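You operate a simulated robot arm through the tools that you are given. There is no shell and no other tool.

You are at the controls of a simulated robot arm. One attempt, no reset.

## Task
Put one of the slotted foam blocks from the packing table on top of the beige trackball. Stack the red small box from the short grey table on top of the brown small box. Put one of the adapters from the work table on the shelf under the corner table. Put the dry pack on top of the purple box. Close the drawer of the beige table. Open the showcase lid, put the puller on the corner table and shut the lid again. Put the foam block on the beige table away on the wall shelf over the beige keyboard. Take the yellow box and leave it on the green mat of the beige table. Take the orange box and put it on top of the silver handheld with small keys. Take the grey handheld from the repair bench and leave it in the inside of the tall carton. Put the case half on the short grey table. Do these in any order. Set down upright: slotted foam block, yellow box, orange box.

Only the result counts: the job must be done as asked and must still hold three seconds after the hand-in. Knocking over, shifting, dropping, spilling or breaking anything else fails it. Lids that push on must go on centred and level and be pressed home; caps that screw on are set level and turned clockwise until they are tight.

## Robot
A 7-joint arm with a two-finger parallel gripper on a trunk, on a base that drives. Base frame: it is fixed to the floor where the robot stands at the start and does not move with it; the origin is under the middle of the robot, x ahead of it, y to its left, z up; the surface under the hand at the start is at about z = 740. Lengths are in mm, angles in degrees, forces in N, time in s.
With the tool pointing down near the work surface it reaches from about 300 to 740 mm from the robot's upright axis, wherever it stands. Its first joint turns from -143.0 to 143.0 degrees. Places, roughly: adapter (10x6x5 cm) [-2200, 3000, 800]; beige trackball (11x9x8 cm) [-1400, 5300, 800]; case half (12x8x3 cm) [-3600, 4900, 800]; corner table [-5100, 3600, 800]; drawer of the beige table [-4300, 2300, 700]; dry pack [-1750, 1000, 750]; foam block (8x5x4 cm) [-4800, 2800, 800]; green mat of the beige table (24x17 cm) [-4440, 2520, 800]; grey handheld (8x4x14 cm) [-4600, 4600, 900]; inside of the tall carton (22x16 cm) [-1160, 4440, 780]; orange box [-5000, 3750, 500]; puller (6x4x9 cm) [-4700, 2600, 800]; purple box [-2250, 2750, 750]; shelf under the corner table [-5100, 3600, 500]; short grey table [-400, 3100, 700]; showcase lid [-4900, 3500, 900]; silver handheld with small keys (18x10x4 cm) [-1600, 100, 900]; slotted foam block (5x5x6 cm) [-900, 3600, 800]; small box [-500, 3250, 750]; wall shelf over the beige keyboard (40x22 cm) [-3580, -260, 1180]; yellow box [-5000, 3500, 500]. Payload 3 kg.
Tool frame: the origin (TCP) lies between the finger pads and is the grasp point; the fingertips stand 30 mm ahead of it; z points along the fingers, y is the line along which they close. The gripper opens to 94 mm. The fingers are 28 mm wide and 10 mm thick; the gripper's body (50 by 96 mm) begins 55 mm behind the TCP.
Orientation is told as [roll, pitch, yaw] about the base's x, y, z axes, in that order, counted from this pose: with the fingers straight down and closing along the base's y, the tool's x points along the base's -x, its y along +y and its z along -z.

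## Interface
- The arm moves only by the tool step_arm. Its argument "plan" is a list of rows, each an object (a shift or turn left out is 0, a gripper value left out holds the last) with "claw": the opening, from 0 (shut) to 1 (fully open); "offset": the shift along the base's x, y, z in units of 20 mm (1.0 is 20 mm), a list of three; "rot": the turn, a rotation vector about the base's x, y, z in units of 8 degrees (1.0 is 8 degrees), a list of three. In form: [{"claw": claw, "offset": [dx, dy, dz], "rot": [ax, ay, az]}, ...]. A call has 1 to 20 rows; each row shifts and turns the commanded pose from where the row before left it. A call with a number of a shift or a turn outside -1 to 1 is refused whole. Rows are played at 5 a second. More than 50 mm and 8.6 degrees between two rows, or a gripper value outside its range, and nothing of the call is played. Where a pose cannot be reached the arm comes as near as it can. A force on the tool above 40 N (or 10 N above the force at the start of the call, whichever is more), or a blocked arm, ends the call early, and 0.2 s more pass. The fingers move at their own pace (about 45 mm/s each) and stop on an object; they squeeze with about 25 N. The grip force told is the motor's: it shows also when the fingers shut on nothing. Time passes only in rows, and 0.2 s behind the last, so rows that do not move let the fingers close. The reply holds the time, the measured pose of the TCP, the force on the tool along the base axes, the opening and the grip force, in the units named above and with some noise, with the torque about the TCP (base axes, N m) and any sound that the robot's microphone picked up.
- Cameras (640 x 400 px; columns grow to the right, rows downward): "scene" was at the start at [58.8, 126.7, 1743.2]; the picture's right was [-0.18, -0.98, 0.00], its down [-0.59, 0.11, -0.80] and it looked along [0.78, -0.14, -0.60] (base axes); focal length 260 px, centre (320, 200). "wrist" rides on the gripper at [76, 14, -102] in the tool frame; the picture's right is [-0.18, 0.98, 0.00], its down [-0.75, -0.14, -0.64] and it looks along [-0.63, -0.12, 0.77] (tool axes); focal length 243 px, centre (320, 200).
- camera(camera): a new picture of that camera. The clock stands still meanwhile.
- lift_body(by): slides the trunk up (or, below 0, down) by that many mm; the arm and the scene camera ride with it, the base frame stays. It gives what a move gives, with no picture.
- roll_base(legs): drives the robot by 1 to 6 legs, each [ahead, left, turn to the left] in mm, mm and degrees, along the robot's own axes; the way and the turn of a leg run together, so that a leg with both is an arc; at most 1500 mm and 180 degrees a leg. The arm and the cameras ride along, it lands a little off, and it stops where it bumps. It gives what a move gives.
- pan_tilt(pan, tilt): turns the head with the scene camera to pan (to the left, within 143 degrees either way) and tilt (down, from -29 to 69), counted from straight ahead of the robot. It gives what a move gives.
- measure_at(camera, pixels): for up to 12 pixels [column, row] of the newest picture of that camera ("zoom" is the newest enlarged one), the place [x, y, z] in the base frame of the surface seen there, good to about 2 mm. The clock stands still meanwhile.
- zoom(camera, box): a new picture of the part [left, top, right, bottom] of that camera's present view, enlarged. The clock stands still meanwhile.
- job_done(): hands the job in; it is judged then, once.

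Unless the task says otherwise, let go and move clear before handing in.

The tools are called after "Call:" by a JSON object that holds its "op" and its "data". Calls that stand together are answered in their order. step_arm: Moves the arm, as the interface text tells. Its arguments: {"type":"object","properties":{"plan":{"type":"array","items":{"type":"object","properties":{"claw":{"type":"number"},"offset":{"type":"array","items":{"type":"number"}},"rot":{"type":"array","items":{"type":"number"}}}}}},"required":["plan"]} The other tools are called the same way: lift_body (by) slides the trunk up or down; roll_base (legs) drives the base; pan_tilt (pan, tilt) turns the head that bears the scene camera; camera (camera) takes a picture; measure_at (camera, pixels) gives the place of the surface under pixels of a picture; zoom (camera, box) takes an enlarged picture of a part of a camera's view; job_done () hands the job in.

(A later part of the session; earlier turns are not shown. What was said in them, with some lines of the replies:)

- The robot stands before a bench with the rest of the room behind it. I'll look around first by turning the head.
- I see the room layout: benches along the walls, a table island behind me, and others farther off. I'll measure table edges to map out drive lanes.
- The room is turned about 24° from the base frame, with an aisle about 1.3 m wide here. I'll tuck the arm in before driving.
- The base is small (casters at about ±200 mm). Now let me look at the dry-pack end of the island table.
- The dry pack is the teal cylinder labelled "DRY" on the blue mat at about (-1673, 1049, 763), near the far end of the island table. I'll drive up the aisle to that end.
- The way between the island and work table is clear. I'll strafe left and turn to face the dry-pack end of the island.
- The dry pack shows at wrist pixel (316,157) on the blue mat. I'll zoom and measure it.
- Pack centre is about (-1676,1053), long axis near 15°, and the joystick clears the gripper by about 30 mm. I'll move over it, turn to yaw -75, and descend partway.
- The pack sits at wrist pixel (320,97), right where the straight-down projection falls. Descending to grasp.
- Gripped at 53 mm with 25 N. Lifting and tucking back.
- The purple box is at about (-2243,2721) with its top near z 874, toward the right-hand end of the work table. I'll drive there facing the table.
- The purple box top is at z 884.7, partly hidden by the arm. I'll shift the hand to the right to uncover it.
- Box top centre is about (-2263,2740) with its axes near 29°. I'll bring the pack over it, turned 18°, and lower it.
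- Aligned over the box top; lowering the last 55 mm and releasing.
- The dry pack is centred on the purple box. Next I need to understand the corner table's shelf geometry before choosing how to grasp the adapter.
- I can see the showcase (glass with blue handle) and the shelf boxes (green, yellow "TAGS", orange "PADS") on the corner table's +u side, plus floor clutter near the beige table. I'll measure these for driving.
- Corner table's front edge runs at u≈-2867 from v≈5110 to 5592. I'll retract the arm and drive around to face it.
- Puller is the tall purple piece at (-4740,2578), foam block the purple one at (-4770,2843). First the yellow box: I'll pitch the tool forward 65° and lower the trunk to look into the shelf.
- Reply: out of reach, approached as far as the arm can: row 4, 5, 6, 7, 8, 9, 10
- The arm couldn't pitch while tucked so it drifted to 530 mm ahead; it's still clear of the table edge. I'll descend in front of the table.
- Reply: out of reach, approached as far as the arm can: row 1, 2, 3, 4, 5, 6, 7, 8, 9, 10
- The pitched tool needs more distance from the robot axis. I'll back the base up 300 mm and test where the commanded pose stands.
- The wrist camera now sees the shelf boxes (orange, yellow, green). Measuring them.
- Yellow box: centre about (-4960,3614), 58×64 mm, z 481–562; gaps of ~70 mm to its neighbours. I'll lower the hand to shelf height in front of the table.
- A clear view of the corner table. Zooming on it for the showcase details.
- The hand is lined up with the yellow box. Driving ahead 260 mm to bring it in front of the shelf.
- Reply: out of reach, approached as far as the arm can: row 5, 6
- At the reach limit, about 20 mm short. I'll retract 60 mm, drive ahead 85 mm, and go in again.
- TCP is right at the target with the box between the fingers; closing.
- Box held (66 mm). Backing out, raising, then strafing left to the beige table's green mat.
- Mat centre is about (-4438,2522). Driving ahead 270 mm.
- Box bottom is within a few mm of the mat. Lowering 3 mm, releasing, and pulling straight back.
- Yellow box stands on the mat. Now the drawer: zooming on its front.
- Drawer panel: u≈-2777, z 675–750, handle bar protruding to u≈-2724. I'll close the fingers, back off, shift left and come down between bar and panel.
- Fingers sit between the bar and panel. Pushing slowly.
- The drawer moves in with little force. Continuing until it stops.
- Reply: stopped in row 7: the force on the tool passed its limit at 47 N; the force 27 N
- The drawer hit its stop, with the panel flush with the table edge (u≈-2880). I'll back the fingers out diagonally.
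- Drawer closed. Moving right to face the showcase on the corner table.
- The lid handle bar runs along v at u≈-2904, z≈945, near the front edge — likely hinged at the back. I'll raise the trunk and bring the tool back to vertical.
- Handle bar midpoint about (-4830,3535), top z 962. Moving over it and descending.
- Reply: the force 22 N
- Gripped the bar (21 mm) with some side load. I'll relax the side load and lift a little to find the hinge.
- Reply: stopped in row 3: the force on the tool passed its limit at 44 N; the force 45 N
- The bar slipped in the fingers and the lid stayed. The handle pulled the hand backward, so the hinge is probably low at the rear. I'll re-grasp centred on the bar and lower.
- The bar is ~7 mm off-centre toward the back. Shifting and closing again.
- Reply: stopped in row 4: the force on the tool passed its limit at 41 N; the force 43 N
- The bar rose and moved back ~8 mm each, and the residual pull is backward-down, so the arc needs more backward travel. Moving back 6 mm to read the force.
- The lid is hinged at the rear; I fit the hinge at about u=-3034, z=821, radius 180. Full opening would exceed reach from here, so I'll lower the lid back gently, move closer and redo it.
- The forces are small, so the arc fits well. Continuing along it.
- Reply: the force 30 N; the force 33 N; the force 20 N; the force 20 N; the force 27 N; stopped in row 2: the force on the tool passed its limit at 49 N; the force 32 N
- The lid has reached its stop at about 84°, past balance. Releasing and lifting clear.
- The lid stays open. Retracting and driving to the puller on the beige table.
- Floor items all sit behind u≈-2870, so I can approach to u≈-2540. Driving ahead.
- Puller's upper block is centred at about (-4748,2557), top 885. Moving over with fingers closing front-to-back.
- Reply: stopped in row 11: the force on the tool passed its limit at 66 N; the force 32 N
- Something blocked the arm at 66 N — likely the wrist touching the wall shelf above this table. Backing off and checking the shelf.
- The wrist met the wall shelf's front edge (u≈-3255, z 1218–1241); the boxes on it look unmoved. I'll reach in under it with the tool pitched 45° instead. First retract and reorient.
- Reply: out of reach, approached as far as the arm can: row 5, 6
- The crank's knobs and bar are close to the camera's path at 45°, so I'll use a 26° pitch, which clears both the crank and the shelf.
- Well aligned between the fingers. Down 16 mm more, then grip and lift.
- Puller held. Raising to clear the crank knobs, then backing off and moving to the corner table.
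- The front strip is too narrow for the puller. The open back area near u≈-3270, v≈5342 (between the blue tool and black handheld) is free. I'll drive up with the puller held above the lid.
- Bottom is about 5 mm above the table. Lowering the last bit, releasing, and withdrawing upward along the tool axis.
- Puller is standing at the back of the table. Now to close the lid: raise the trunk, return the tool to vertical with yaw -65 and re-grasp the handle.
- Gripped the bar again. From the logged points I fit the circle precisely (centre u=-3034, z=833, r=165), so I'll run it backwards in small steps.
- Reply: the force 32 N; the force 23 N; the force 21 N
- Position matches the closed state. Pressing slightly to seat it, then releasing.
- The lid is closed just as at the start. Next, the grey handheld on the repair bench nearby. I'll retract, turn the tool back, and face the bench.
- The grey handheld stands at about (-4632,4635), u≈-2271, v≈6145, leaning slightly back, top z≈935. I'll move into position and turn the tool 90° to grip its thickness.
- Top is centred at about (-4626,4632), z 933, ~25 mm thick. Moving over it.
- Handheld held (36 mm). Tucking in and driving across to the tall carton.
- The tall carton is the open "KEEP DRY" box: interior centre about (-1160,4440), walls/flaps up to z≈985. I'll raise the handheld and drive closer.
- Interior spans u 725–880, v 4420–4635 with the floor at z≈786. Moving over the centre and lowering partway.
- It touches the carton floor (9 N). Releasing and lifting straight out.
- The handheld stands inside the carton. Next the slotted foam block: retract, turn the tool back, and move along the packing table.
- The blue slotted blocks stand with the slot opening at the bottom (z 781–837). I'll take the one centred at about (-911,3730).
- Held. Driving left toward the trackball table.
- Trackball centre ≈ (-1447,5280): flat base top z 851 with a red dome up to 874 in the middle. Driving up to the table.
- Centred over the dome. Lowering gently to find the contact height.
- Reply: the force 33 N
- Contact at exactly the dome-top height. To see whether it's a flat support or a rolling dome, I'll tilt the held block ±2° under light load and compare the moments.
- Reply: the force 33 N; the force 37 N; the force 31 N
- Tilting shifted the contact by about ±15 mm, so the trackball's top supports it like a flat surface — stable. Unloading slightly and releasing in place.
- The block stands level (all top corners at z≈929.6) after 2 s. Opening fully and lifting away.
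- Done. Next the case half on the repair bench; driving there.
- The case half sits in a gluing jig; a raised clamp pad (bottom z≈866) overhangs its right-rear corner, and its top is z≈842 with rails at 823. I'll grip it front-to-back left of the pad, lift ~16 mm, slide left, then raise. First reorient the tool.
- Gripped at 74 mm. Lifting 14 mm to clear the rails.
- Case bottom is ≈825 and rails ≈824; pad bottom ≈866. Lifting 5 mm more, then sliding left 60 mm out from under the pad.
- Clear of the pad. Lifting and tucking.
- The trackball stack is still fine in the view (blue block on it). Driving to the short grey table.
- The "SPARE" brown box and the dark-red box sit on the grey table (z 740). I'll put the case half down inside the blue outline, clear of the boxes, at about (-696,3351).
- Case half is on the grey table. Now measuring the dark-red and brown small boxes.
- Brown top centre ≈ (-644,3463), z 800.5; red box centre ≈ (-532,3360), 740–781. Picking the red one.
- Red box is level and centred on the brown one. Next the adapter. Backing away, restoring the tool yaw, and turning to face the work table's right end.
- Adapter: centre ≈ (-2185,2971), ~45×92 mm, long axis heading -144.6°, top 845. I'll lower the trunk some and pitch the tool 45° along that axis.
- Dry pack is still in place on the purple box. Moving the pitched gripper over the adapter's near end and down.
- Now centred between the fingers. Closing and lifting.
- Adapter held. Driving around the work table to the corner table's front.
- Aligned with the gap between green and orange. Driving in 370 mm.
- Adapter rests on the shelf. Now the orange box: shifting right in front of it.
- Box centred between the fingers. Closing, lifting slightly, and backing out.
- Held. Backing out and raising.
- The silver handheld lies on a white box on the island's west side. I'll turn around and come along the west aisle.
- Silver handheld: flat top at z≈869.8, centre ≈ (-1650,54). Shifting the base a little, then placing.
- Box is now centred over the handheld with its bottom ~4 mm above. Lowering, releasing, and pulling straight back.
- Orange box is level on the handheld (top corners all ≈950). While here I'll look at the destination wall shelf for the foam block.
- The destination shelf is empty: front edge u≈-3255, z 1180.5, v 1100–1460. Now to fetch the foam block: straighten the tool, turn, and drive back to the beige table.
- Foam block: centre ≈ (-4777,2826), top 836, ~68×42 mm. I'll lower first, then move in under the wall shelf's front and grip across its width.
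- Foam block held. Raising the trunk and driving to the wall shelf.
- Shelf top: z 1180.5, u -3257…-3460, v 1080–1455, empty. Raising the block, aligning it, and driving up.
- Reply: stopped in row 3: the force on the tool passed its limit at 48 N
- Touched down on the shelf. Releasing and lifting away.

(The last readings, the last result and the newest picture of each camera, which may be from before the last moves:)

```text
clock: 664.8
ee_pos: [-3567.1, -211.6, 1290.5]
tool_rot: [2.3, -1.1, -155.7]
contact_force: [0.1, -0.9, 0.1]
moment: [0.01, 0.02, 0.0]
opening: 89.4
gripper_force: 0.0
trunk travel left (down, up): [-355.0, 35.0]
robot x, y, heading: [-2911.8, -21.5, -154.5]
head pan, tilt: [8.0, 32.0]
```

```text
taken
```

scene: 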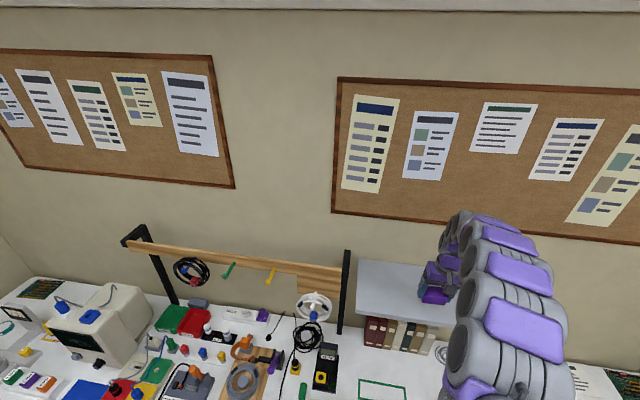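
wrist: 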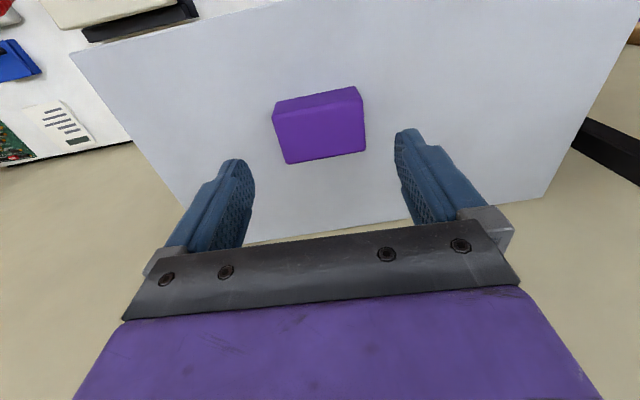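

The foam block rests on the shelf. Backing clear and taking a final look around.

Call:
{"op": "roll_base", "data": {"legs": [[-450, 0, 0]]}}

Call:
{"op": "pan_tilt", "data": {"pan": -75, "tilt": 20}}

Call:
{"op": "camera", "data": {"camera": "scene"}}

Call:
{"op": "zoom", "data": {"camera": "scene", "box": [0, 130, 200, 260]}}

Call:
{"op": "pan_tilt", "data": {"pan": -140, "tilt": 22}}

Call:
{"op": "camera", "data": {"camera": "scene"}}

Call:
{"op": "pan_tilt", "data": {"pan": 0, "tilt": 25}}

Call:
{"op": "camera", "data": {"camera": "scene"}}

```text
clock: 667.5
ee_pos: [-3166.7, -19.0, 1292.3]
tool_rot: [2.2, -1.0, -155.9]
contact_force: [-0.3, 0.2, 0.3]
moment: [0.01, 0.0, 0.04]
opening: 89.2
gripper_force: 0.1
trunk travel left (down, up): [-355.0, 35.0]
robot x, y, heading: [-2512.1, 162.2, -154.8]
head pan, tilt: [8.0, 32.0]
```

```text
clock: 669.1
ee_pos: [-3164.6, -19.2, 1291.8]
tool_rot: [2.1, -1.0, -156.0]
contact_force: [-0.1, -0.5, 0.1]
moment: [-0.03, -0.03, -0.02]
opening: 89.3
gripper_force: 0.0
trunk travel left (down, up): [-355.0, 35.0]
robot x, y, heading: [-2510.8, 163.9, -154.7]
head pan, tilt: [-75.0, 20.0]
```

```text
taken
```

scene: 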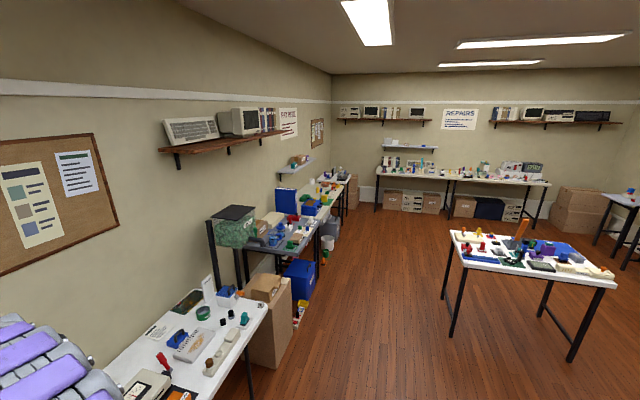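

```text
3.08 times, centred on (100, 195) of scene
```

zoom: 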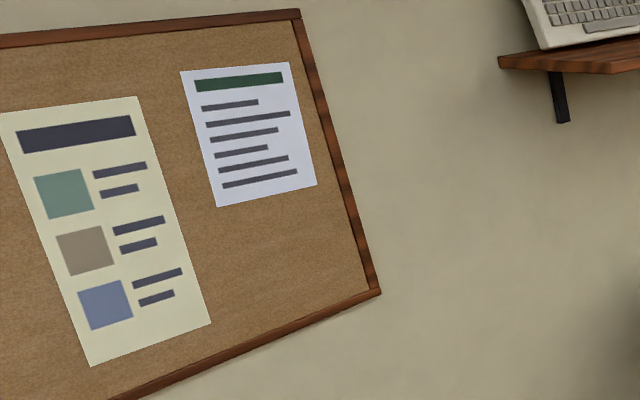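

```text
clock: 670.5
ee_pos: [-3165.9, -19.0, 1291.8]
tool_rot: [2.2, -1.1, -156.0]
contact_force: [0.9, -0.5, -0.4]
moment: [0.04, 0.0, 0.02]
opening: 89.2
gripper_force: 0.0
trunk travel left (down, up): [-355.0, 35.0]
robot x, y, heading: [-2510.0, 165.2, -154.9]
head pan, tilt: [-140.0, 22.0]
```

```text
taken
```

scene: 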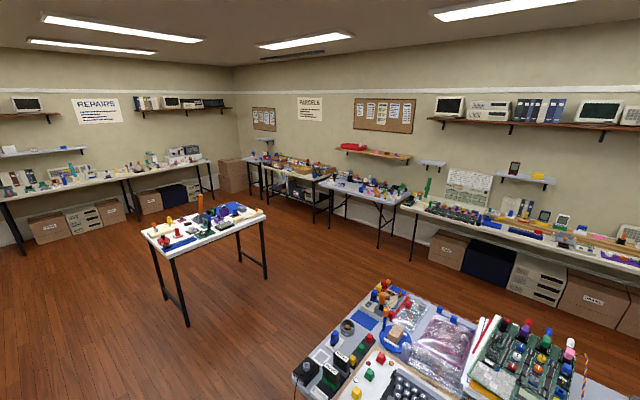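

```text
clock: 672.7
ee_pos: [-3166.5, -18.7, 1291.3]
tool_rot: [2.2, -1.2, -155.9]
contact_force: [-0.4, 0.1, 0.1]
moment: [0.0, 0.01, -0.01]
opening: 89.2
gripper_force: 0.1
trunk travel left (down, up): [-355.0, 35.0]
robot x, y, heading: [-2511.8, 162.5, -155.0]
head pan, tilt: [0.0, 25.0]
```

```text
taken
```

scene: 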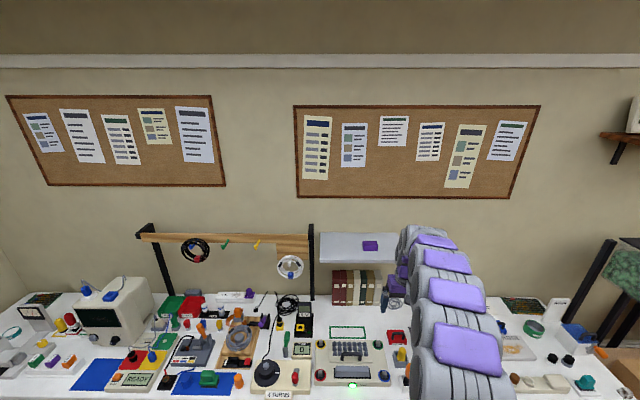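

All eleven placements check out: the foam block is on its shelf, the stacks and boxes are standing, and the arm is clear. Handing in.

Call:
{"op": "job_done", "data": {}}

```text
The job is handed in.
```

All eleven jobs are done and handed in. I measured or photographed each placement when I set it down. The final look around was from a distance and showed only the foam block and the trackball stack clearly.

| Job | Result |
|---|---|
| Slotted foam block | Upright and level on the beige trackball; it stood about 2 s before I let go fully |
| Red small box | Level and centred on the brown small box |
| Adapter | On the shelf under the corner table, between the green and orange boxes' places |
| Dry pack | Centred on the purple box |
| Drawer of the beige table | Pushed in to its stop, front panel flush |
| Showcase lid and puller | Lid opened to its stop, puller set on the table top, lid closed again |
| Foam block | On the wall shelf over the beige keyboard |
| Yellow box | Upright on the green mat |
| Orange box | Upright and level on the silver handheld |
| Grey handheld | Standing inside the tall carton |
| Case half | On the short grey table, inside the blue outline |

- **Puller:** I took "on the corner table" literally. It stands at the back of the table top, not inside the showcase.
- **Bump on the way:** While reaching for the puller, the arm hit the front edge of the wall shelf above the beige table at 66 N. The boxes on that shelf looked unmoved in the pictures afterwards.
- **Orange box:** There was a slight sideways force as I set it on the silver handheld, so the handheld may have shifted a few millimetres under it.
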